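You operate a simulated robot arm through the tools that you are given. There is no shell and no other tool. Be economical: measure what you need, move in short steps, check, and stop when the job is done.

The job below is to be done with a simulated two-armed robot. You get a single attempt, and the scene is never put back.

## Task
Lift the tile out of the grey mould and set it on the wooden rack.
Fine: open the tile latch fully, hold the mould still while you pull, shut the latch again.

It is judged by the outcome, as a careful person would: the job done as asked, and still so three seconds after it is handed in. It fails if anything else is knocked over, pushed out of place, dropped, spilled or broken.

## Robot
Two 7-joint arms with two-finger parallel grippers on one trunk, on a base that drives. Base frame: it is fixed to the floor where the robot stands at the start and does not move with it; the origin is under the middle of the robot, x ahead of it, y to its left, z up. Lengths are in mm, angles in degrees, forces in N, time in s.
The left shoulder is at the start at [70, 163, 1145], the right one opposite. With the tool pointing down near the work surface each hand reaches from about 400 to 880 mm from the robot's upright axis, wherever it stands, measured 20 degrees to its own side. Places, roughly: tile latch [500, 200, 900]; top of the wooden drying rack [500, -100, 900]. Payload 3.43 kg a hand.
Tool frame (each hand has its own): the origin (TCP) lies between the finger pads and is the grasp point; the fingertips stand 34 mm ahead of it; z points along the fingers, y is the line along which they close. Largest opening 128 mm; finger width 24, thickness 12; the body of the gripper, 48 by 130 mm, starts 96 mm behind the TCP.
Orientation is told as [roll, pitch, yaw] about the base's x, y, z axes, in that order, counted from this pose: with the fingers straight down and closing along the base's y, the tool's x points along the base's -x, its y along +y and its z along -z.

## Interface
- The arms move only by the tool send_rows. It takes "left_moves", "right_moves" or both (then of equal length, played together; a hand with none holds still); each is text: rows parted by semicolons, each of 7 numbers parted by spaces: the turn, a rotation vector about the tool's x, y, z in units of 120 degrees (1.0 is 120 degrees), then the shift along the tool's x, y, z in units of 500 mm (1.0 is 500 mm), then the opening, from 0 (shut) to 1 (fully open). In form: wx wy wz x y z claw; .... A call has 1 to 20 rows; each row is the pose to reach, as a shift and turn from the pose commanded when the call began, along the tool's axes at that moment. A call with a number of a shift or a turn outside -1 to 1 is refused whole. Rows are played at 5 a second. More than 50 mm and 8.6 degrees between two rows, or a gripper value outside its range, and nothing of the call is played. A pose out of reach is approached as far as the arm can. The call stops where the force on the tool passes 40 N (or 10 N more than at its start, if that is more) or the arm is blocked; 0.2 s more then pass. Each finger travels about 153 mm/s and halts on what it meets, pressing with about 40 N; the grip force reading is that of the motor and also rises with nothing between the fingers. The clock runs only during rows and for 0.2 s after the last one: add rows that repeat a pose to give the fingers time. It gives the time, the measured TCP pose, the force on the tool (base axes), the opening and the grip force at its end, in the units of the frame above (readings bear some noise), with the torque about the TCP (base axes, N m) and any sound that the robot's microphone picked up, and new pictures: "show" is both (left out), scene, wrist or none (wrist: the cameras of the hands that moved).
- Cameras (640 x 400 px; columns grow to the right, rows downward): "scene" is now at [131.4, 35, 1379.1]; the picture's right is [0.39, -0.92, 0.00], its down [-0.48, -0.20, -0.85] and it looks along [0.79, 0.33, -0.52] (base axes); focal length 214 px, centre (320, 200). "left" rides on the left gripper at [76, 11, -160] in its tool frame; the picture's right is [-0.15, 0.99, 0.00], its down [-0.88, -0.13, -0.46] and it looks along [-0.45, -0.07, 0.89] (tool axes); focal length 234 px, centre (320, 200). "right" rides on the right gripper at [76, -11, -160] in its tool frame; the picture's right is [0.15, 0.99, 0.00], its down [-0.88, 0.13, -0.46] and it looks along [-0.45, 0.07, 0.89] (tool axes); focal length 234 px, centre (320, 200). There is no depth. A picture from a camera that has moved, and an enlarged one, comes with that camera's place and axes in the base frame and with its lens.
- move_column(by): slides the trunk up (or, below 0, down) by that many mm; the arms and the scene camera ride with it, the base frame stays. It gives what a move gives, with no picture.
- drive_base(legs): drives the robot by 1 to 6 legs, each [ahead, left, turn to the left] in mm, mm and degrees, along the robot's own axes; the way and the turn of a leg run together, so that a leg with both is an arc; at most 1500 mm and 180 degrees a leg. The arms and the cameras ride along, it lands a little off, and it stops where it bumps. It gives what a move gives, and a new picture of the scene camera.
- turn_head(pan, tilt): turns the head with the scene camera to pan (to the left, within 86 degrees either way) and tilt (down, from -29 to 69), counted from straight ahead of the robot. It gives what a move gives, and a new picture of the scene camera.
- enlarge(camera, box): a new picture of the part [left, top, right, bottom] of that camera's present view, enlarged. It takes no simulated time.
- job_done(): hands the job in; it is judged then, once.

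Go step by step. Nothing tells you exact positions but the pictures and the camera data: compare them with the known pose of the tool, close in by small moves and look again before you grip or let go. The budget is 120 turns and 260 pictures, counting those below and the enlarged ones. Unless the task says otherwise, let go and move clear before handing in.

The tools are called by a JSON object that holds its "op" and its "data". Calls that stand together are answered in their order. send_rows: Moves the arms, as the interface text tells. Its arguments: {"type":"object","properties":{"left_moves":{"type":"string"},"right_moves":{"type":"string"},"show":{"type":"string","enum":["both","scene","wrist","none"]}},"required":[]} The other tools are called the same way: move_column (by) slides the trunk up or down; drive_base (legs) drives the base; turn_head (pan, tilt) turns the head that bears the scene camera; enlarge (camera, box) takes an enlarged picture of a part of a camera's view; job_done () hands the job in.

At the start:

```text
time_s: 0.0
left_position: [445.9, 503.2, 1205.3]
left_tool_rot: [0.1, 0.0, 0.0]
left_wrist_force: [0.2, 0.2, 0.3]
left_ft_torque: [-0.03, 0.02, 0.01]
left_finger_gap: 128.3
left_grasp_force: 0.0
right_position: [601.1, 9.5, 1267.2]
right_tool_rot: [0.0, 0.0, 0.0]
right_wrist_force: [0.3, -0.3, 0.3]
right_ft_torque: [-0.02, -0.01, 0.01]
right_finger_gap: 128.0
right_grasp_force: 0.1
trunk travel left (down, up): [-625.0, 315.0]
robot x, y, heading: [2.2, -0.2, -0.0]
head pan, tilt: [22.8, 31.5]
```

scene: 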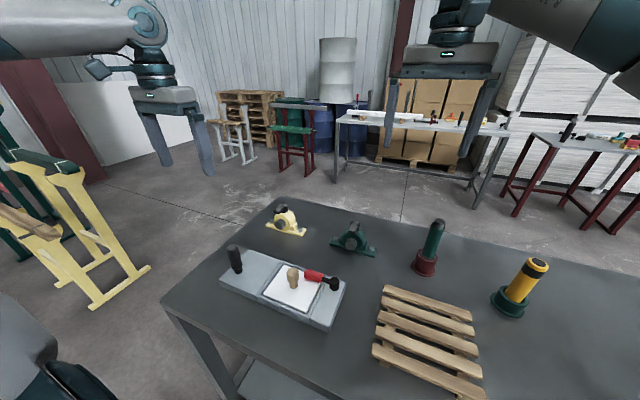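
right: 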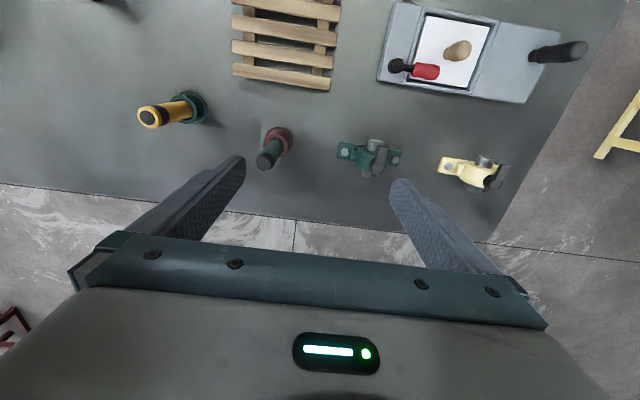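
left: 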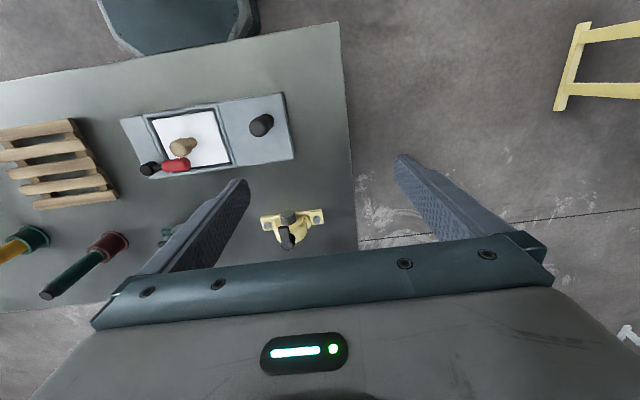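

I see the grey mould with a white tile (wooden knob), a red latch lever with a black pivot or knob across the tile, a black post handle on the mould, and the wooden rack on the right. I'll take enlarged views first.

{"op": "enlarge", "data": {"camera": "scene", "box": [200, 220, 380, 340]}}

{"op": "enlarge", "data": {"camera": "right", "box": [360, 0, 600, 130]}}

{"op": "enlarge", "data": {"camera": "left", "box": [100, 80, 310, 200]}}

```text
3.33 times, centred on (290, 280) of scene
camera zoom: at [131.4, 35.0, 1379.1], right [0.39, -0.92, 0.0], down [-0.48, -0.2, -0.85], along [0.79, 0.33, -0.52], focal length 715 px, centre (420, -67)
```

zoom: 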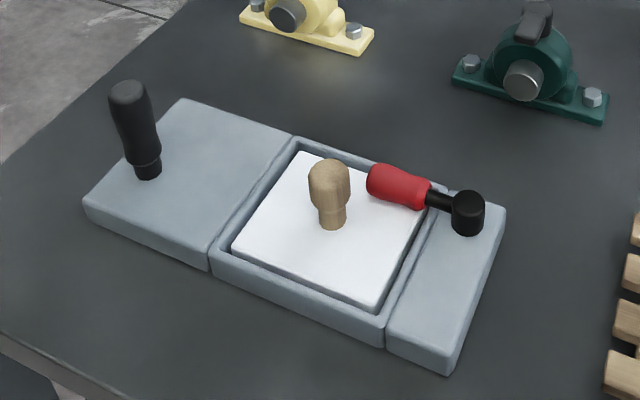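

```text
2.67 times, centred on (480, 65) of right
camera zoom: at [525.6, -2.7, 1426.7], right [-0.15, 0.99, 0.0], down [0.88, 0.13, 0.46], along [0.45, 0.07, -0.89], focal length 624 px, centre (-107, 560)
```

zoom: 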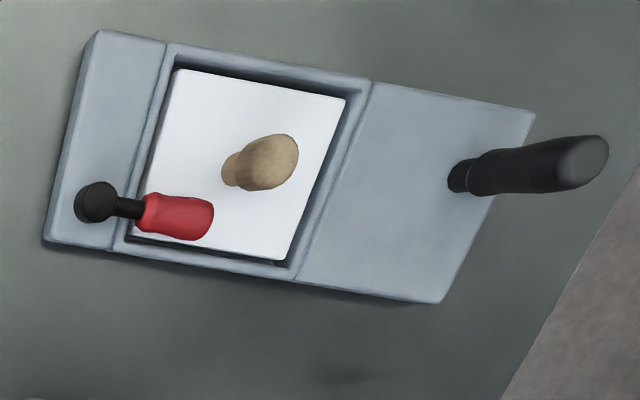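

```text
3.05 times, centred on (205, 140) of left
camera zoom: at [368.4, 514.1, 1365.3], right [0.15, 0.99, 0.0], down [0.88, -0.13, 0.46], along [0.45, -0.07, -0.89], focal length 714 px, centre (670, 383)
```

zoom: 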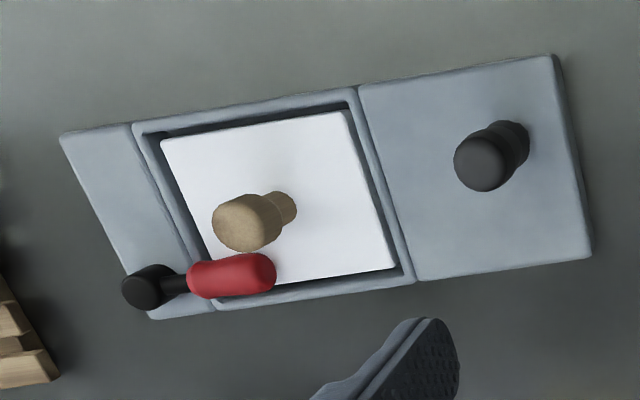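

The mould looks aligned with the base axes, about x 380–507 and y 115–436. I place the post at (420, 408), top about 982; the knob at (441, 241), top about 940; and the latch pivot at (478, 140) with its handle along +y. I'll bring the left hand above the post and the right hand nearer the latch.

{"op": "send_rows", "data": {"left_moves": "0 0 0 0.026 -0.095 0 1; 0 0 0 0.052 -0.19 0 1; 0 0 0 0.052 -0.19 0.09 1; 0 0 0 0.052 -0.19 0.17 1; 0 0 0 0.052 -0.19 0.25 1", "right_moves": "0 0 0 0.0164 0.06 0.0588 1; 0 0 0 0.0328 0.12 0.1176 1; 0 0 0 0.0492 0.18 0.1764 1; 0 0 0 0.0656 0.24 0.2352 1; 0 0 0 0.082 0.3 0.294 0.5"}}

```text
time_s: 1.2
left_position: [420.3, 407.8, 1078.8]
left_tool_rot: [-0.1, 0.1, 0.0]
left_wrist_force: [-0.3, -0.1, -0.4]
left_ft_torque: [-0.01, 0.03, -0.01]
left_finger_gap: 128.0
left_grasp_force: 0.2
right_position: [559.9, 159.4, 1121.1]
right_tool_rot: [0.0, 0.0, -0.1]
right_wrist_force: [0.1, 1.1, 0.9]
right_ft_torque: [-0.04, 0.01, 0.01]
right_finger_gap: 64.0
right_grasp_force: 0.1
trunk travel left (down, up): [-625.0, 315.0]
robot x, y, heading: [3.5, -0.9, -0.1]
head pan, tilt: [22.8, 31.5]
camera scene: at [132.3, 36.6, 1379.1], right [0.39, -0.92, 0.0], down [-0.48, -0.2, -0.85], along [0.79, 0.33, -0.52], focal length 214 px, centre (320, 200)
camera right: at [485.0, 148.8, 1279.3], right [-0.14, 0.99, 0.0], down [0.88, 0.13, 0.46], along [0.45, 0.07, -0.89], focal length 234 px, centre (320, 200)
camera left: at [343.9, 419.5, 1239.3], right [0.15, 0.99, 0.0], down [0.88, -0.13, 0.46], along [0.45, -0.07, -0.89], focal length 234 px, centre (320, 200)
```

scene: 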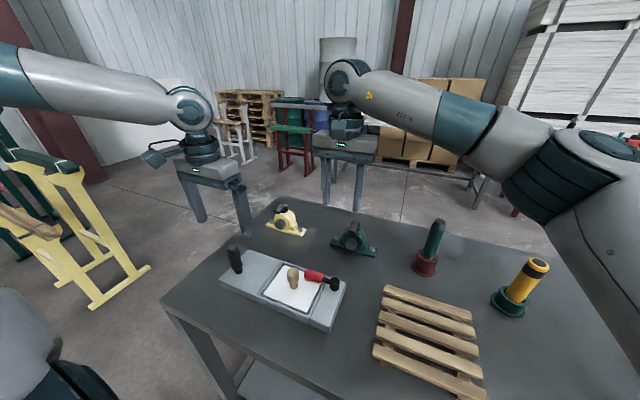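
right: 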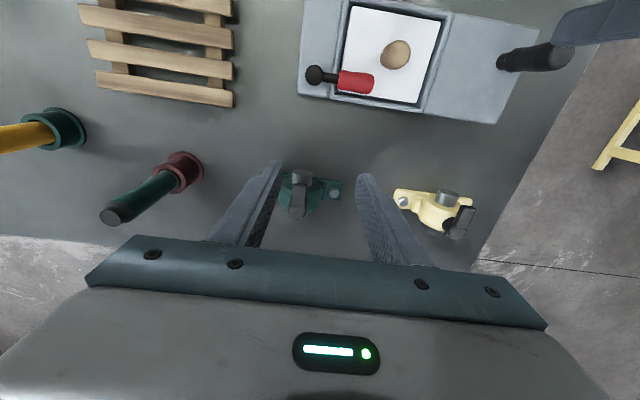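
left: 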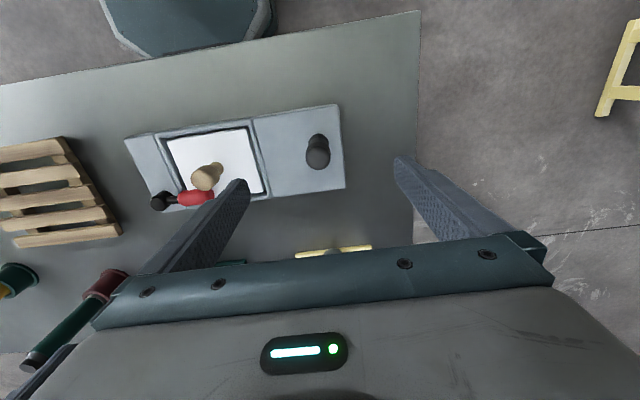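

The post sits close to the left tool axis. I'll lower the left hand around it without gripping and check the centring.

{"op": "send_rows", "data": {"left_moves": "0 0 0 0 0 0.09 1; 0 0 0 0 0 0.18 1; 0 0 0 0 0 0.26 0.7; 0 0 0 0 0 0.26 0.5; 0 0 0 0 0 0.26 0.5", "show": "wrist"}}

{"op": "enlarge", "data": {"camera": "left", "box": [220, 120, 420, 245]}}

{"op": "enlarge", "data": {"camera": "right", "box": [290, 0, 490, 125]}}

```text
time_s: 2.4
left_position: [419.3, 407.7, 951.1]
left_tool_rot: [-0.1, 0.0, 0.1]
left_wrist_force: [-0.5, -1.0, -0.4]
left_ft_torque: [0.02, 0.03, -0.02]
left_finger_gap: 63.8
left_grasp_force: 0.1
right_position: [560.4, 158.1, 1119.1]
right_tool_rot: [0.0, 0.0, 0.1]
right_wrist_force: [-1.1, -0.1, -1.3]
right_ft_torque: [0.02, 0.0, -0.01]
right_finger_gap: 64.0
right_grasp_force: 0.0
trunk travel left (down, up): [-625.0, 315.0]
robot x, y, heading: [1.4, -3.7, -0.2]
head pan, tilt: [22.8, 31.5]
camera left: at [342.9, 418.0, 1109.7], right [0.15, 0.99, 0.0], down [0.88, -0.13, 0.46], along [0.45, -0.07, -0.89], focal length 234 px, centre (320, 200)
```

left: 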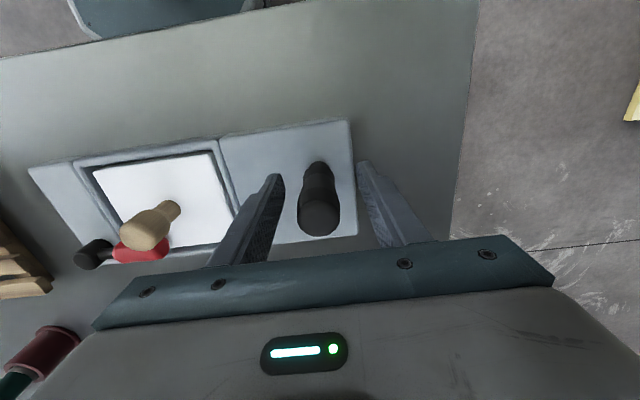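

```text
3.20 times, centred on (320, 182) of left
camera zoom: at [342.9, 418.0, 1109.7], right [0.15, 0.99, 0.0], down [0.88, -0.13, 0.46], along [0.45, -0.07, -0.89], focal length 749 px, centre (320, 256)
```

zoom: 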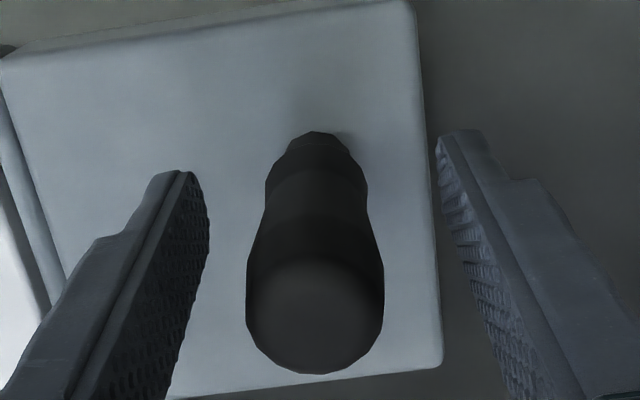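

```text
3.20 times, centred on (390, 62) of right
camera zoom: at [484.2, 147.2, 1280.0], right [-0.15, 0.99, 0.0], down [0.88, 0.13, 0.46], along [0.45, 0.07, -0.89], focal length 749 px, centre (96, 640)
```

zoom: 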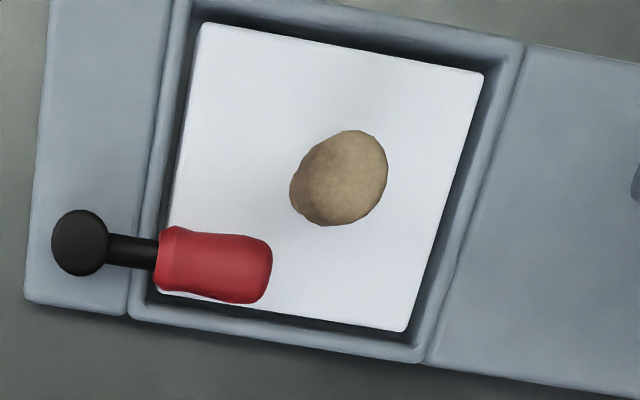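

The post is centred to within about 1 mm, so I'll close the left gripper on it.

{"op": "send_rows", "data": {"left_moves": "0 0 0 0 -0.002 0 0.35; 0 0 0 0 -0.002 0 0.25; 0 0 0 0 -0.002 0 0.15; 0 0 0 0 -0.002 0 0.05; 0 0 0 0 -0.002 0 0.0; 0 0 0 0 -0.002 0 0", "show": "wrist"}}

{"op": "enlarge", "data": {"camera": "right", "box": [290, 0, 490, 125]}}

```text
time_s: 3.8
left_position: [418.5, 406.5, 950.0]
left_tool_rot: [0.0, 0.0, 0.2]
left_wrist_force: [-0.5, 0.8, 2.9]
left_ft_torque: [-0.88, 0.08, -0.08]
left_finger_gap: 28.4
left_grasp_force: 40.5
right_position: [559.9, 157.8, 1120.9]
right_tool_rot: [0.1, 0.0, 0.0]
right_wrist_force: [-0.6, -0.2, 0.6]
right_ft_torque: [0.02, 0.02, -0.01]
right_finger_gap: 63.9
right_grasp_force: 0.1
trunk travel left (down, up): [-625.0, 315.0]
robot x, y, heading: [-3.1, -3.1, -0.1]
head pan, tilt: [22.8, 31.5]
camera left: at [342.7, 417.5, 1110.0], right [0.15, 0.99, 0.0], down [0.88, -0.13, 0.46], along [0.45, -0.07, -0.89], focal length 234 px, centre (320, 200)
```

left: 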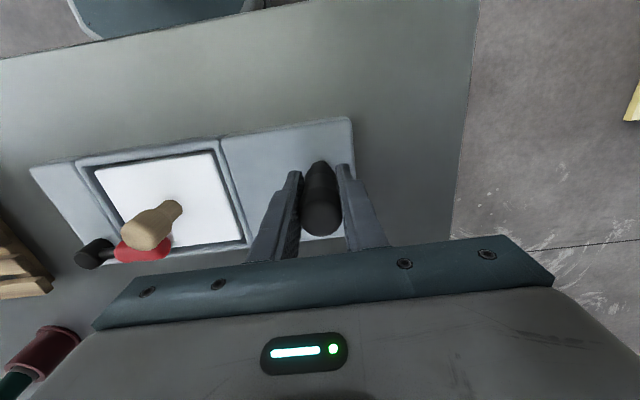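

```text
3.20 times, centred on (390, 62) of right
camera zoom: at [484.0, 147.1, 1280.1], right [-0.15, 0.99, 0.0], down [0.88, 0.13, 0.46], along [0.45, 0.07, -0.89], focal length 749 px, centre (96, 640)
```

zoom: 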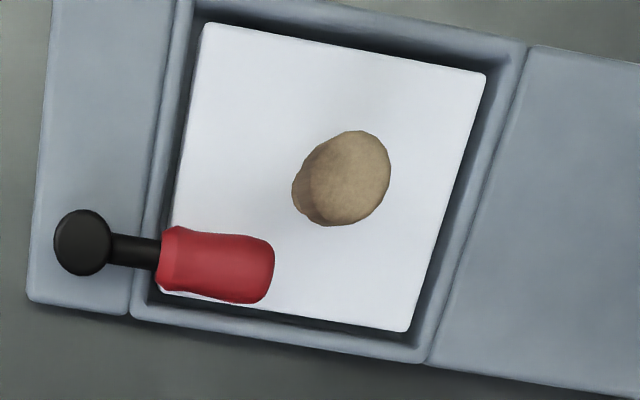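

The post is gripped. I'll close the right gripper and lower it just beyond the far side of the red handle, fingertips at about z 900, so I can try pushing the latch toward the robot.

{"op": "send_rows", "data": {"right_moves": "0 0 0 0.044 0.052 0.06 0.2; 0 0 0 0.088 0.104 0.12 0; 0 0 0 0.088 0.104 0.2 0; 0 0 0 0.088 0.104 0.28 0; 0 0 0 0.088 0.104 0.345 0; 0 0 0 0.088 0.104 0.372 0; 0 0 0 0.088 0.104 0.372 0"}}

{"op": "enlarge", "data": {"camera": "scene", "box": [220, 220, 380, 340]}}

{"op": "enlarge", "data": {"camera": "right", "box": [220, 100, 420, 225]}}

```text
time_s: 5.4
left_position: [421.0, 407.1, 950.3]
left_tool_rot: [-0.1, 0.1, 0.1]
left_wrist_force: [1.0, -1.6, 1.5]
left_ft_torque: [0.77, 0.21, 0.1]
left_finger_gap: 28.1
left_grasp_force: 39.4
right_position: [516.9, 211.3, 934.1]
right_tool_rot: [-0.1, 0.0, -0.2]
right_wrist_force: [0.2, 1.0, -0.3]
right_ft_torque: [-0.03, -0.02, -0.01]
right_finger_gap: 0.0
right_grasp_force: 32.9
trunk travel left (down, up): [-625.0, 315.0]
robot x, y, heading: [-0.0, 0.1, 0.3]
head pan, tilt: [22.8, 31.5]
camera scene: at [131.1, 35.2, 1379.2], right [0.39, -0.92, 0.0], down [-0.48, -0.2, -0.85], along [0.79, 0.33, -0.52], focal length 214 px, centre (320, 200)
camera right: at [440.9, 200.3, 1093.5], right [-0.15, 0.99, 0.0], down [0.88, 0.13, 0.46], along [0.45, 0.07, -0.89], focal length 234 px, centre (320, 200)
```

scene: 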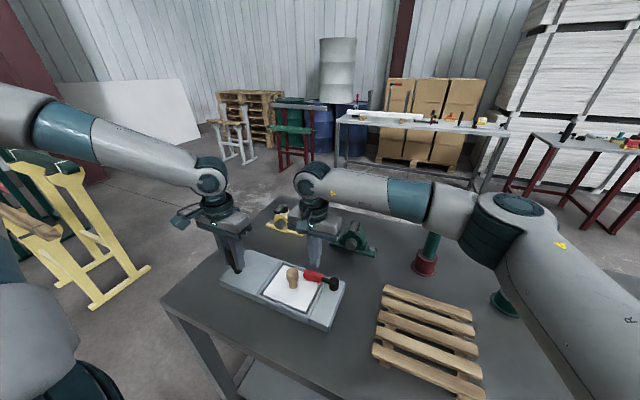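
right: 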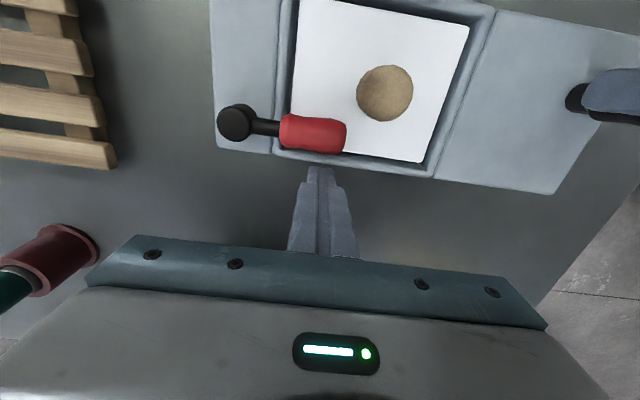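

```text
3.33 times, centred on (300, 280) of scene
camera zoom: at [131.1, 35.2, 1379.2], right [0.39, -0.92, 0.0], down [-0.48, -0.2, -0.85], along [0.79, 0.33, -0.52], focal length 715 px, centre (387, -67)
```

zoom: 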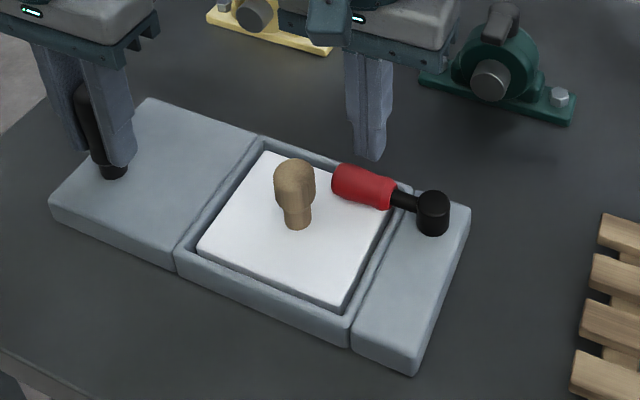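

```text
3.20 times, centred on (320, 162) of right
camera zoom: at [440.9, 200.3, 1093.5], right [-0.15, 0.99, 0.0], down [0.88, 0.13, 0.46], along [0.45, 0.07, -0.89], focal length 749 px, centre (320, 320)
```

zoom: 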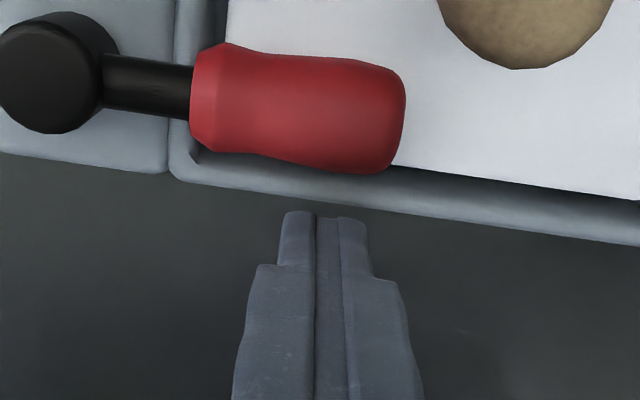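

The fingertips clear the handle by about 14 mm. I'll push gently toward the robot and watch the force and the picture.

{"op": "send_rows", "data": {"right_moves": "0 0 0 0.016 0 0 0; 0 0 0 0.026 0 0 0; 0 0 0 0.036 0 0 0; 0 0 0 0.046 0 0 0; 0 0 0 0.056 0 0 0; 0 0 0 0.066 0 0 0", "show": "wrist"}}

```text
time_s: 6.8
left_position: [419.7, 406.4, 950.3]
left_tool_rot: [0.0, 0.0, 0.1]
left_wrist_force: [-4.9, 5.7, 6.1]
left_ft_torque: [-1.19, 0.51, -0.17]
left_finger_gap: 27.8
left_grasp_force: 40.4
right_position: [484.2, 210.9, 933.8]
right_tool_rot: [0.0, -0.1, 0.0]
right_wrist_force: [8.1, -6.7, 0.3]
right_ft_torque: [-0.15, -0.25, 0.05]
right_finger_gap: 0.2
right_grasp_force: 33.1
trunk travel left (down, up): [-625.0, 315.0]
robot x, y, heading: [-1.4, 0.9, -0.1]
head pan, tilt: [22.8, 31.5]
camera right: at [408.2, 199.4, 1093.8], right [-0.14, 0.99, 0.0], down [0.88, 0.13, 0.46], along [0.45, 0.07, -0.89], focal length 234 px, centre (320, 200)
```

right: 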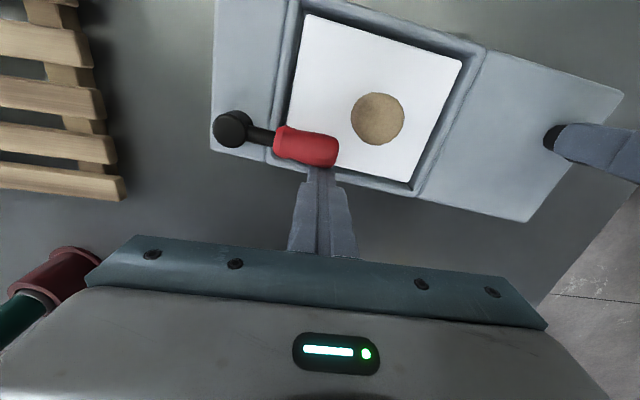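

That push turned the whole mould about 6° around the round post, so the latch does not open that way. It should open the other way, toward +x. I'll lift over and come down on the inner side of the handle, pushing outward, which also tends to undo the turn.

{"op": "send_rows", "data": {"right_moves": "0 0 0 -0.03 0 0 0; 0 0 0 -0.03 0 -0.08 0; 0 0 0 -0.02 0 -0.15 0; 0 0 0 0.06 -0.012 -0.15 0; 0 0 0 0.124 -0.024 -0.15 0; 0 0 0 0.124 -0.024 -0.15 0"}}

{"op": "enlarge", "data": {"camera": "right", "box": [220, 80, 420, 205]}}

{"op": "enlarge", "data": {"camera": "scene", "box": [220, 220, 380, 340]}}

```text
time_s: 8.2
left_position: [419.2, 407.3, 949.3]
left_tool_rot: [0.0, 0.0, 0.0]
left_wrist_force: [-1.9, 2.7, 1.5]
left_ft_torque: [-0.78, -0.39, -0.03]
left_finger_gap: 27.7
left_grasp_force: 39.9
right_position: [421.3, 200.2, 1010.0]
right_tool_rot: [0.2, -0.1, 0.0]
right_wrist_force: [-0.1, -0.7, -0.5]
right_ft_torque: [0.01, -0.02, 0.0]
right_finger_gap: 0.1
right_grasp_force: 32.6
trunk travel left (down, up): [-625.0, 315.0]
robot x, y, heading: [-0.3, -5.6, 0.1]
head pan, tilt: [22.8, 31.5]
camera scene: at [131.3, 35.1, 1379.2], right [0.39, -0.92, 0.0], down [-0.48, -0.2, -0.85], along [0.79, 0.33, -0.52], focal length 214 px, centre (320, 200)
camera right: at [345.4, 187.3, 1169.7], right [-0.15, 0.99, 0.0], down [0.88, 0.13, 0.46], along [0.45, 0.07, -0.89], focal length 234 px, centre (320, 200)
```

scene: 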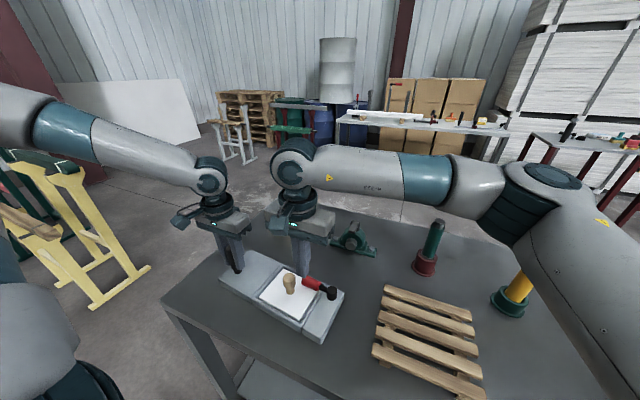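
right: 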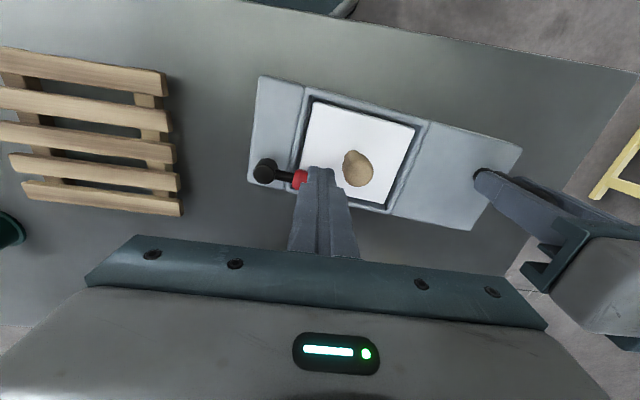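

```text
3.20 times, centred on (320, 142) of right
camera zoom: at [345.4, 187.3, 1169.7], right [-0.15, 0.99, 0.0], down [0.88, 0.13, 0.46], along [0.45, 0.07, -0.89], focal length 749 px, centre (320, 384)
```

zoom: 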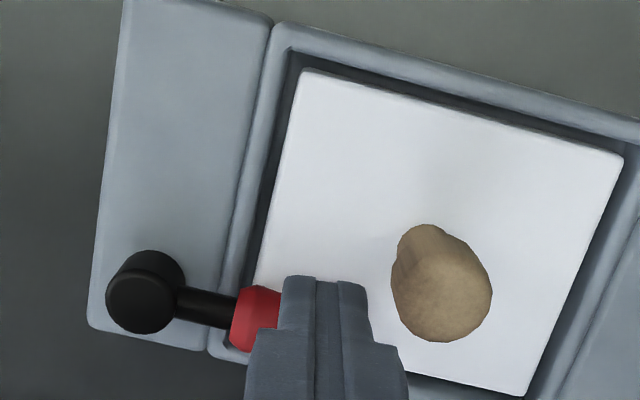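

```text
3.33 times, centred on (300, 280) of scene
camera zoom: at [131.3, 35.1, 1379.2], right [0.39, -0.92, 0.0], down [-0.48, -0.2, -0.85], along [0.79, 0.33, -0.52], focal length 715 px, centre (387, -67)
```

zoom: 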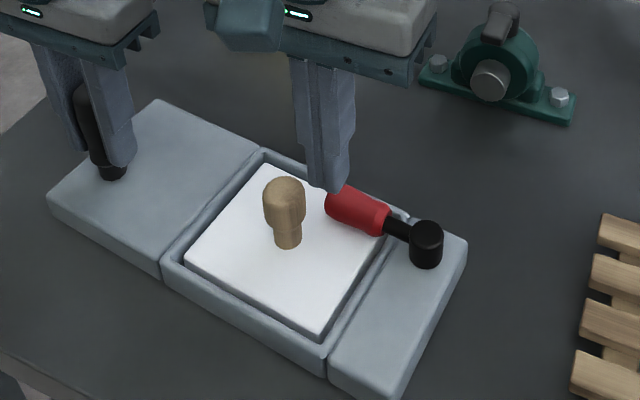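

The finger is between the handle and the knob, offset toward the robot. I'll lower it and push the handle outward (+x) in small steps.

{"op": "send_rows", "data": {"right_moves": "0 0 0 0 0 0.08 0; 0 0 0 0 0 0.152 0; 0 0 0 -0.01 0 0.152 0; 0 0 0 -0.02 0 0.152 0; 0 0 0 -0.03 0 0.152 0; 0 0 0 -0.04 0 0.152 0; 0 0 0 -0.05 0 0.152 0"}}

{"op": "enlarge", "data": {"camera": "scene", "box": [220, 220, 380, 340]}}

```text
time_s: 9.8
left_position: [419.3, 406.2, 950.3]
left_tool_rot: [0.0, 0.1, 0.0]
left_wrist_force: [0.7, -1.9, 0.5]
left_ft_torque: [0.83, 0.15, 0.16]
left_finger_gap: 28.1
left_grasp_force: 40.0
right_position: [446.1, 199.6, 933.3]
right_tool_rot: [0.0, 0.0, 0.0]
right_wrist_force: [-0.7, 0.6, 1.0]
right_ft_torque: [0.03, -0.01, 0.03]
right_finger_gap: 0.0
right_grasp_force: 32.7
trunk travel left (down, up): [-625.0, 315.0]
robot x, y, heading: [0.1, 0.2, -0.2]
head pan, tilt: [22.8, 31.5]
camera scene: at [131.1, 35.1, 1379.2], right [0.39, -0.92, 0.0], down [-0.48, -0.2, -0.85], along [0.79, 0.33, -0.52], focal length 214 px, centre (320, 200)
camera right: at [370.9, 187.4, 1092.8], right [-0.15, 0.99, 0.0], down [0.88, 0.13, 0.46], along [0.45, 0.07, -0.89], focal length 234 px, centre (320, 200)
```

scene: 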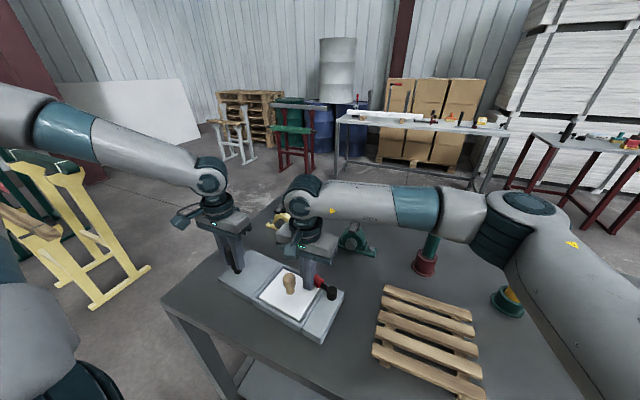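
right: 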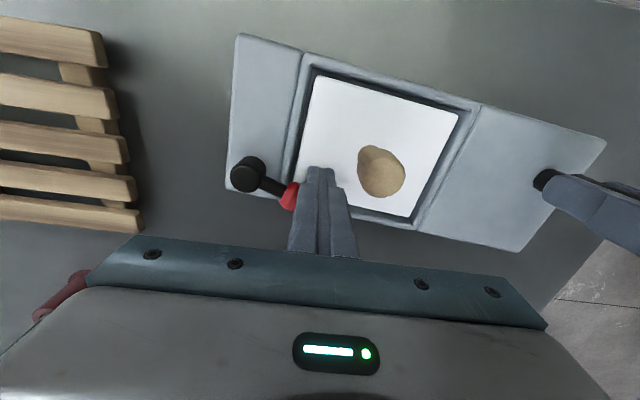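

```text
3.33 times, centred on (300, 280) of scene
camera zoom: at [131.1, 35.1, 1379.2], right [0.39, -0.92, 0.0], down [-0.48, -0.2, -0.85], along [0.79, 0.33, -0.52], focal length 715 px, centre (387, -67)
```

zoom: 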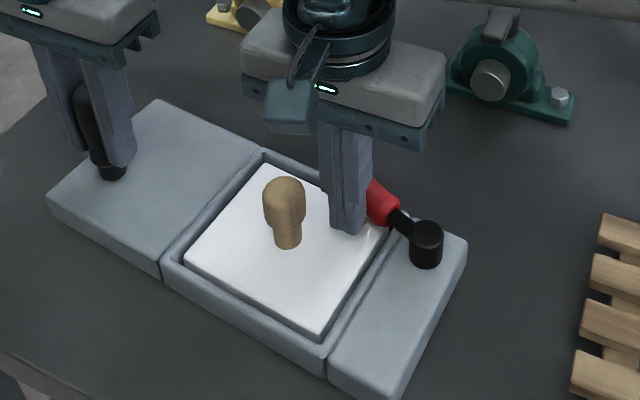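

The latch swings freely that way and the mould stays put. I'll follow the arc around the pivot at about (449, 139).

{"op": "send_rows", "data": {"right_moves": "0 0 0 -0.018 -0.002 0 0; 0 0 0 -0.038 -0.006 0 0; 0 0 0 -0.058 -0.013 0 0; 0 0 0 -0.076 -0.024 0 0; 0 0 0 -0.092 -0.038 0 0; 0 0 0 -0.106 -0.054 0 0"}}

{"op": "enlarge", "data": {"camera": "scene", "box": [220, 220, 380, 340]}}

```text
time_s: 11.2
left_position: [419.6, 405.6, 950.5]
left_tool_rot: [-0.1, 0.0, 0.2]
left_wrist_force: [0.2, -1.3, 0.7]
left_ft_torque: [0.94, -0.03, 0.15]
left_finger_gap: 28.0
left_grasp_force: 39.3
right_position: [500.0, 172.0, 934.3]
right_tool_rot: [0.0, 0.0, -0.1]
right_wrist_force: [0.5, 0.1, 0.1]
right_ft_torque: [-0.01, 0.0, -0.03]
right_finger_gap: 0.0
right_grasp_force: 33.0
trunk travel left (down, up): [-625.0, 315.0]
robot x, y, heading: [0.8, 2.0, 0.1]
head pan, tilt: [22.8, 31.5]
camera scene: at [131.3, 34.9, 1379.2], right [0.39, -0.92, 0.0], down [-0.48, -0.2, -0.85], along [0.79, 0.33, -0.52], focal length 214 px, centre (320, 200)
camera right: at [424.1, 160.4, 1092.7], right [-0.15, 0.99, 0.0], down [0.88, 0.13, 0.46], along [0.45, 0.07, -0.89], focal length 234 px, centre (320, 200)
```

scene: 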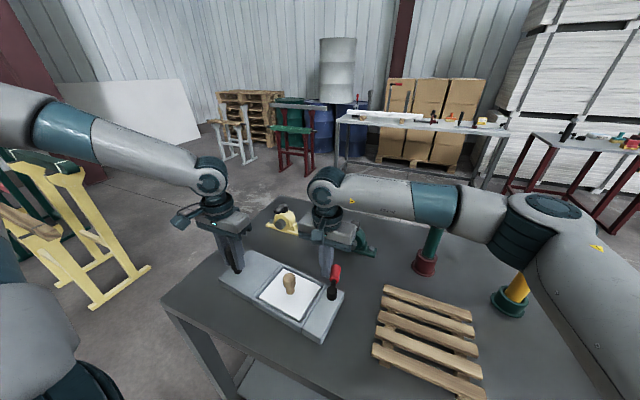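
right: 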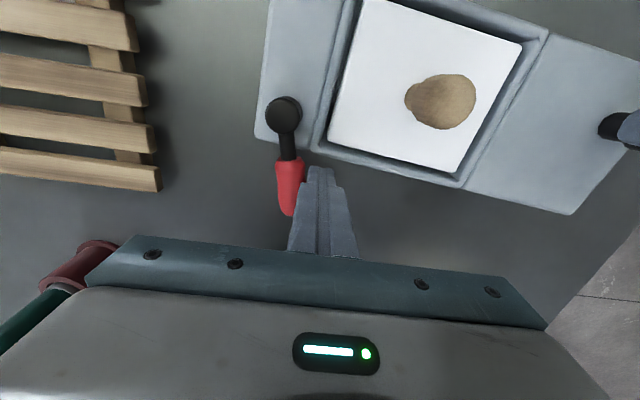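

```text
3.33 times, centred on (300, 280) of scene
camera zoom: at [131.3, 34.9, 1379.2], right [0.39, -0.92, 0.0], down [-0.48, -0.2, -0.85], along [0.79, 0.33, -0.52], focal length 715 px, centre (387, -67)
```

zoom: 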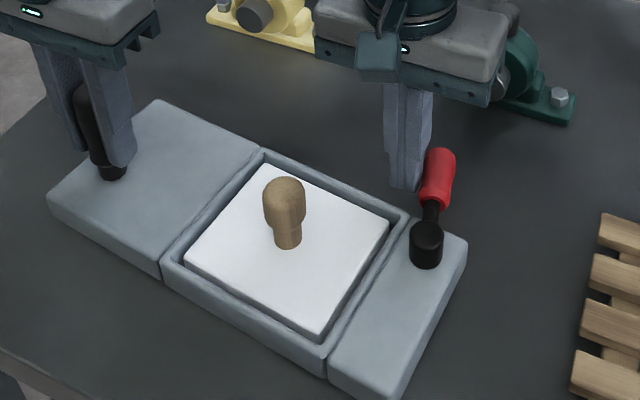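

The latch is about 75° open with no resistance yet. I'll continue in small steps toward its stop.

{"op": "send_rows", "data": {"right_moves": "0 0 0 -0.004 -0.008 0 0; 0 0 0 -0.008 -0.016 0 0; 0 0 0 -0.012 -0.026 0 0; 0 0 0 -0.015 -0.036 0 0", "show": "wrist"}}

```text
time_s: 12.2
left_position: [419.1, 406.8, 951.4]
left_tool_rot: [0.0, 0.0, 0.1]
left_wrist_force: [-0.3, -2.9, 1.1]
left_ft_torque: [1.08, 0.12, 0.06]
left_finger_gap: 27.7
left_grasp_force: 39.8
right_position: [505.7, 155.2, 933.3]
right_tool_rot: [0.0, 0.1, 0.1]
right_wrist_force: [-0.3, 3.7, 0.1]
right_ft_torque: [0.14, 0.02, -0.08]
right_finger_gap: 0.0
right_grasp_force: 32.8
trunk travel left (down, up): [-625.0, 315.0]
robot x, y, heading: [0.0, -0.8, 0.0]
head pan, tilt: [22.8, 31.5]
camera right: at [431.1, 143.0, 1092.8], right [-0.15, 0.99, 0.0], down [0.88, 0.13, 0.46], along [0.45, 0.07, -0.89], focal length 234 px, centre (320, 200)
```

right: 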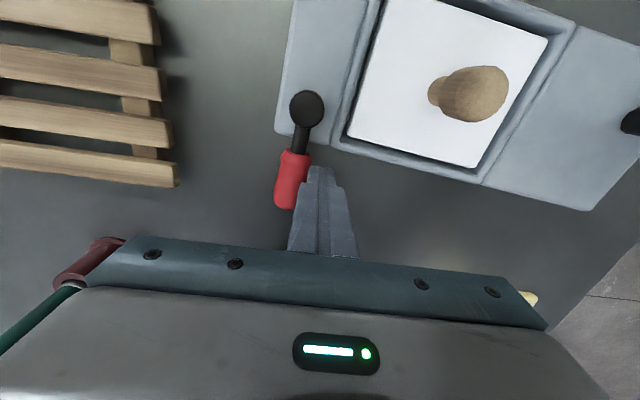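

The lever is about 95° open and a small force is starting. I'll push a little further to find the stop.

{"op": "send_rows", "data": {"right_moves": "0 0 0 -0.002 -0.007 0 0; 0 0 0 -0.003 -0.014 0 0; 0 0 0 -0.003 -0.014 0 0", "show": "wrist"}}

{"op": "enlarge", "data": {"camera": "scene", "box": [220, 220, 380, 340]}}

```text
time_s: 12.9
left_position: [419.7, 404.1, 950.5]
left_tool_rot: [-0.3, -0.1, 0.1]
left_wrist_force: [1.4, -4.6, -0.2]
left_ft_torque: [1.27, 0.32, -0.1]
left_finger_gap: 27.9
left_grasp_force: 40.1
right_position: [506.2, 151.0, 934.6]
right_tool_rot: [0.7, 0.1, 0.2]
right_wrist_force: [-0.8, 4.6, -1.3]
right_ft_torque: [0.15, 0.01, -0.06]
right_finger_gap: 0.0
right_grasp_force: 33.1
trunk travel left (down, up): [-625.0, 315.0]
robot x, y, heading: [-0.8, -0.8, 0.3]
head pan, tilt: [22.8, 31.5]
stopped in row 3 (right hand): the force on the tool passed its limit (the readings are from after the stop); the commanded pose is now the measured one
camera right: at [430.7, 138.1, 1094.0], right [-0.15, 0.99, 0.01], down [0.88, 0.13, 0.46], along [0.45, 0.08, -0.89], focal length 234 px, centre (320, 200)
```

right: 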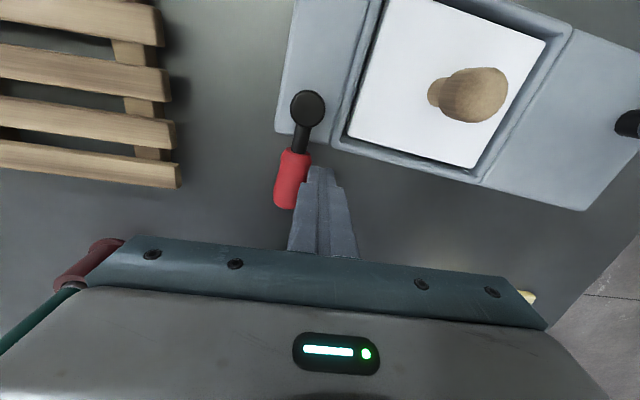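

```text
3.33 times, centred on (300, 280) of scene
camera zoom: at [131.7, 34.9, 1379.1], right [0.39, -0.92, 0.0], down [-0.48, -0.2, -0.85], along [0.79, 0.33, -0.52], focal length 715 px, centre (387, -67)
```

zoom: 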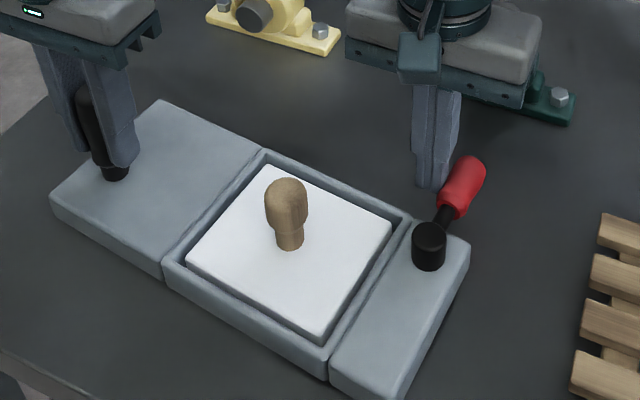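

The lever hit its stop at a little over 90°, so the latch is fully open. Before pulling, I'll straighten the mould by pushing +x on the latch's pivot boss from the near side. That turns it back about the held post without moving the latch.

{"op": "send_rows", "data": {"right_moves": "0 0 0 0 0.02 0 0; 0 0 0 0 0.02 -0.09 0; 0 0 0 0.02 0.02 -0.14 0; 0 0 0 0.1 0 -0.14 0; 0 0 0 0.19 -0.026 -0.14 0; 0 0 0 0.19 -0.026 -0.07 0; 0 0 0 0.19 -0.026 0 0; 0 0 0 0.19 -0.026 0.002 0"}}

{"op": "enlarge", "data": {"camera": "scene", "box": [220, 220, 380, 340]}}

{"op": "enlarge", "data": {"camera": "right", "box": [220, 80, 420, 205]}}

```text
time_s: 14.8
left_position: [420.2, 405.2, 951.3]
left_tool_rot: [-0.3, -0.1, 0.0]
left_wrist_force: [-1.0, 0.6, -0.9]
left_ft_torque: [1.53, 0.03, 0.17]
left_finger_gap: 28.2
left_grasp_force: 40.0
right_position: [411.5, 137.5, 933.7]
right_tool_rot: [0.6, 0.1, 0.2]
right_wrist_force: [0.8, 0.9, -0.9]
right_ft_torque: [-0.01, 0.01, 0.0]
right_finger_gap: 0.2
right_grasp_force: 33.0
trunk travel left (down, up): [-625.0, 315.0]
robot x, y, heading: [-1.9, -2.1, -0.1]
head pan, tilt: [22.8, 31.5]
camera scene: at [131.5, 35.0, 1379.1], right [0.39, -0.92, 0.0], down [-0.48, -0.2, -0.85], along [0.79, 0.33, -0.52], focal length 214 px, centre (320, 200)
camera right: at [336.1, 124.4, 1092.7], right [-0.15, 0.99, 0.01], down [0.88, 0.13, 0.46], along [0.45, 0.08, -0.89], focal length 234 px, centre (320, 200)
```

scene: 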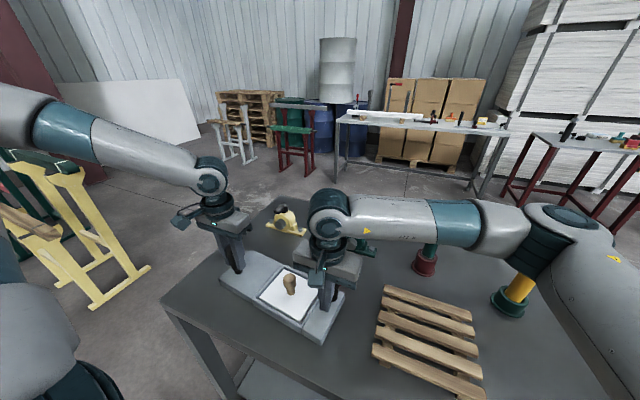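
right: 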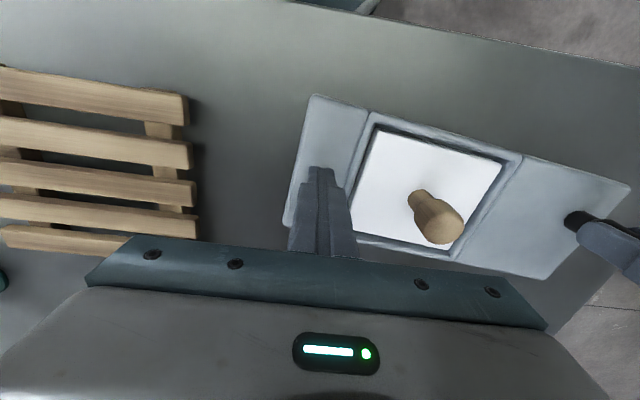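

```text
3.33 times, centred on (300, 280) of scene
camera zoom: at [131.5, 35.0, 1379.1], right [0.39, -0.92, 0.0], down [-0.48, -0.2, -0.85], along [0.79, 0.33, -0.52], focal length 715 px, centre (387, -67)
```

zoom: 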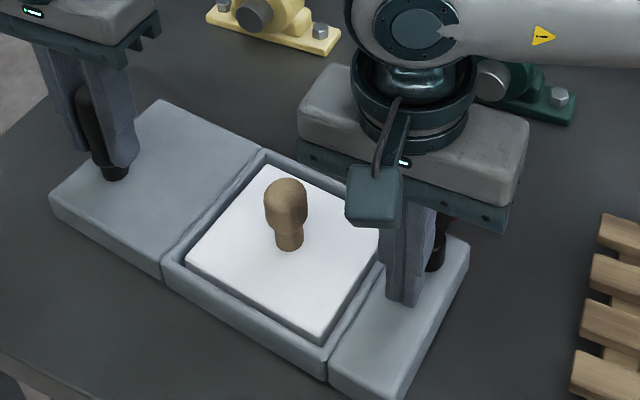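

```text
3.20 times, centred on (320, 142) of right
camera zoom: at [336.1, 124.4, 1092.7], right [-0.15, 0.99, 0.01], down [0.88, 0.13, 0.46], along [0.45, 0.08, -0.89], focal length 749 px, centre (320, 384)
```

zoom: 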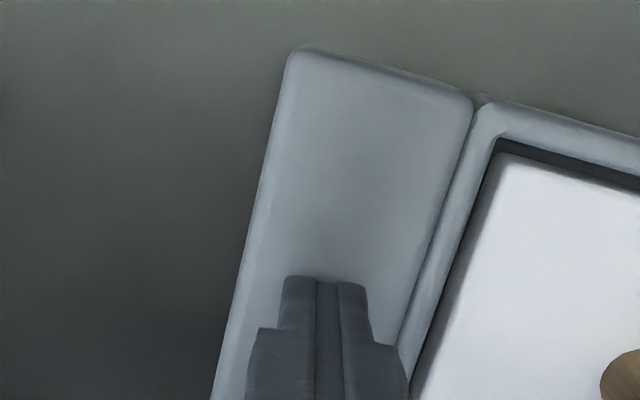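

The finger is on the near side of the pivot boss. I'll push +x in small steps.

{"op": "send_rows", "data": {"right_moves": "0 0 0 -0.014 0 0 0; 0 0 0 -0.028 0 0 0; 0 0 0 -0.042 0 0 0; 0 0 0 -0.056 0.001 0 0; 0 0 0 -0.07 0.002 0 0", "show": "scene"}}

{"op": "enlarge", "data": {"camera": "scene", "box": [220, 220, 380, 340]}}

```text
time_s: 15.9
left_position: [420.1, 404.8, 951.6]
left_tool_rot: [-0.2, -0.3, 0.1]
left_wrist_force: [4.5, 1.6, 0.7]
left_ft_torque: [1.63, 0.42, 0.55]
left_finger_gap: 28.0
left_grasp_force: 40.0
right_position: [445.8, 140.4, 932.9]
right_tool_rot: [0.6, 0.2, 0.1]
right_wrist_force: [-3.0, 1.2, 0.5]
right_ft_torque: [0.06, 0.1, 0.0]
right_finger_gap: 0.0
right_grasp_force: 33.0
trunk travel left (down, up): [-625.0, 315.0]
robot x, y, heading: [-1.7, 0.0, -0.1]
head pan, tilt: [22.8, 31.5]
camera scene: at [131.6, 35.1, 1379.2], right [0.39, -0.92, 0.0], down [-0.48, -0.2, -0.85], along [0.79, 0.33, -0.52], focal length 214 px, centre (320, 200)
```

scene: 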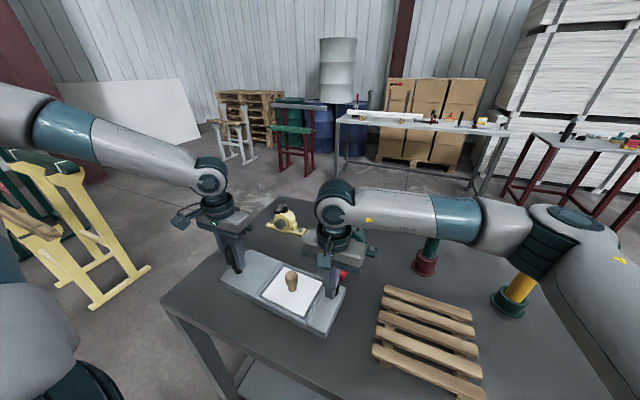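

```text
3.33 times, centred on (300, 280) of scene
camera zoom: at [131.6, 35.1, 1379.2], right [0.39, -0.92, 0.0], down [-0.48, -0.2, -0.85], along [0.79, 0.33, -0.52], focal length 715 px, centre (387, -67)
```

zoom: 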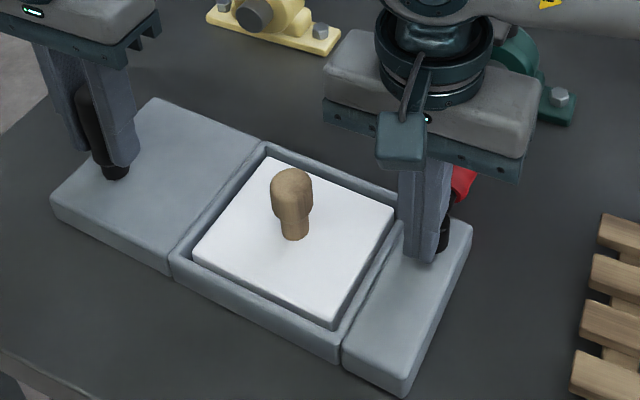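

The mould is about halfway back, judging by the reference picture. I'll push a bit more.

{"op": "send_rows", "data": {"right_moves": "0 0 0 -0.01 0 0 0; 0 0 0 -0.02 0 0 0; 0 0 0 -0.028 0 0 0", "show": "none"}}

{"op": "enlarge", "data": {"camera": "scene", "box": [220, 220, 380, 340]}}

```text
time_s: 16.8
left_position: [418.2, 404.3, 950.6]
left_tool_rot: [-0.3, -0.2, 0.1]
left_wrist_force: [3.9, 2.6, 7.4]
left_ft_torque: [1.63, 0.62, 0.51]
left_finger_gap: 28.3
left_grasp_force: 39.8
right_position: [460.2, 138.9, 933.8]
right_tool_rot: [0.7, 0.1, 0.3]
right_wrist_force: [-3.0, 0.5, 0.1]
right_ft_torque: [0.02, 0.08, -0.01]
right_finger_gap: 0.1
right_grasp_force: 32.8
trunk travel left (down, up): [-625.0, 315.0]
robot x, y, heading: [-1.4, 2.4, -0.1]
head pan, tilt: [22.8, 31.5]
```

```text
3.33 times, centred on (300, 280) of scene
camera zoom: at [131.2, 35.0, 1379.2], right [0.39, -0.92, 0.0], down [-0.48, -0.2, -0.85], along [0.79, 0.33, -0.52], focal length 715 px, centre (387, -67)
```

zoom: 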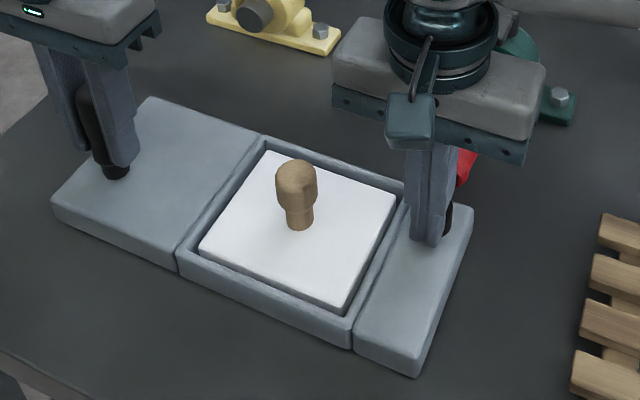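

The mould now matches its original place within about 2 mm. Next the right hand goes above the tile's knob with the gripper half open, while the left eases back those 2 mm in y.

{"op": "send_rows", "data": {"left_moves": "0 0 0 0 0 0 0; 0 0 0 0 0 0 0; 0 0 0 0 0.002 0 0; 0 0 0 0 0.004 0 0; 0 0 0 0 0.004 0 0; 0 0 0 0 0.004 0 0", "right_moves": "0 0 0 0.016 0 0 0; 0 0 0 0.016 0 -0.09 0; 0 0 0 0.02 0.04 -0.16 0.2; 0 0 0 0.03 0.12 -0.16 0.5; 0 0 0 0.038 0.198 -0.16 0.5; 0 0 0 0.038 0.198 -0.14 0.5"}}

{"op": "enlarge", "data": {"camera": "right", "box": [220, 80, 420, 205]}}

{"op": "enlarge", "data": {"camera": "scene", "box": [220, 220, 380, 340]}}

```text
time_s: 18.1
left_position: [418.2, 407.1, 950.9]
left_tool_rot: [-0.2, 0.1, 0.0]
left_wrist_force: [-1.7, -0.3, 2.9]
left_ft_torque: [1.72, 0.94, 0.04]
left_finger_gap: 28.2
left_grasp_force: 40.4
right_position: [441.9, 235.9, 1004.4]
right_tool_rot: [0.7, 0.0, 0.3]
right_wrist_force: [0.1, -0.1, -1.1]
right_ft_torque: [-0.01, -0.01, 0.01]
right_finger_gap: 64.3
right_grasp_force: 0.1
trunk travel left (down, up): [-625.0, 315.0]
robot x, y, heading: [-1.1, -1.3, 0.0]
head pan, tilt: [22.8, 31.5]
camera scene: at [131.8, 34.0, 1379.1], right [0.39, -0.92, 0.0], down [-0.48, -0.2, -0.85], along [0.79, 0.33, -0.52], focal length 214 px, centre (320, 200)
camera right: at [366.7, 223.3, 1164.0], right [-0.15, 0.99, 0.01], down [0.88, 0.13, 0.46], along [0.45, 0.08, -0.89], focal length 234 px, centre (320, 200)
camera left: at [342.4, 418.1, 1110.2], right [0.15, 0.99, 0.0], down [0.88, -0.13, 0.46], along [0.45, -0.07, -0.89], focal length 234 px, centre (320, 200)
```

scene: 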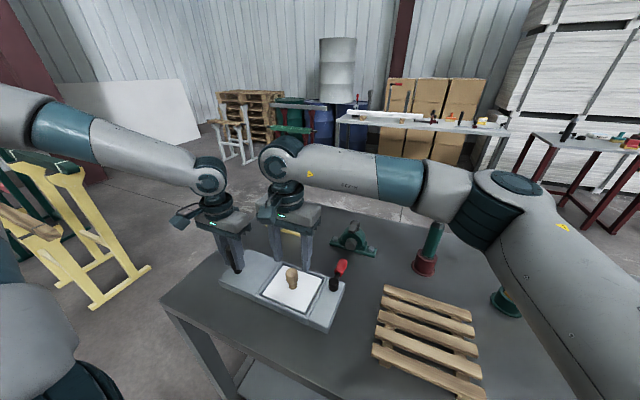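
right: 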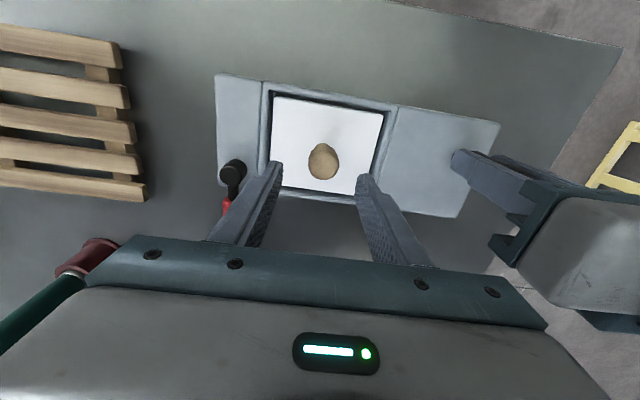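
left: 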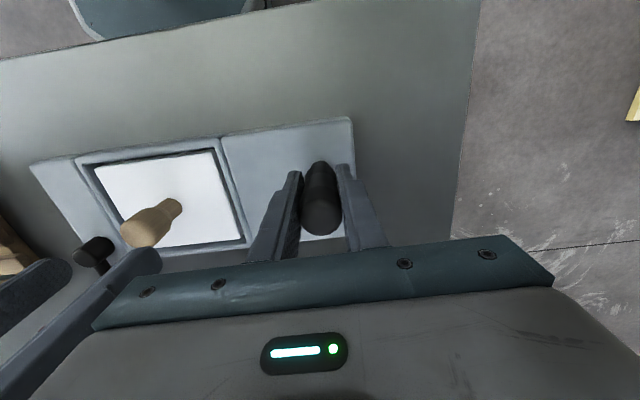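

```text
3.20 times, centred on (320, 142) of right
camera zoom: at [366.7, 223.3, 1164.0], right [-0.15, 0.99, 0.01], down [0.88, 0.13, 0.46], along [0.45, 0.08, -0.89], focal length 749 px, centre (320, 384)
```

zoom: 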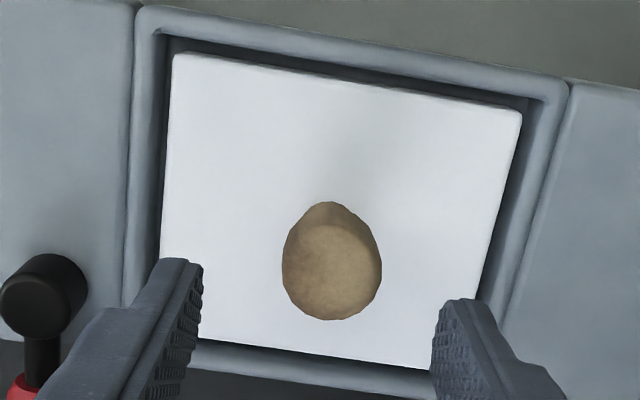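

```text
3.33 times, centred on (300, 280) of scene
camera zoom: at [131.8, 34.0, 1379.1], right [0.39, -0.92, 0.0], down [-0.48, -0.2, -0.85], along [0.79, 0.33, -0.52], focal length 715 px, centre (387, -67)
```

zoom: 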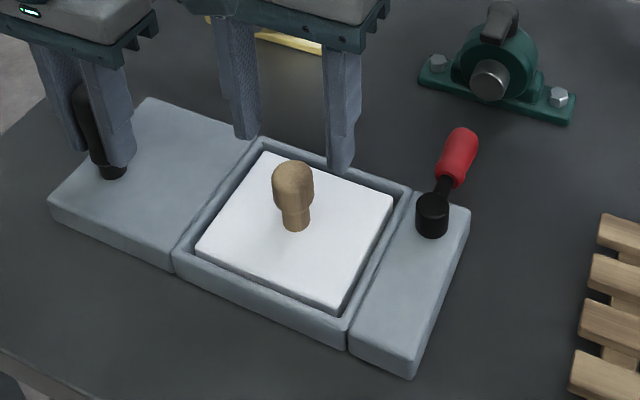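

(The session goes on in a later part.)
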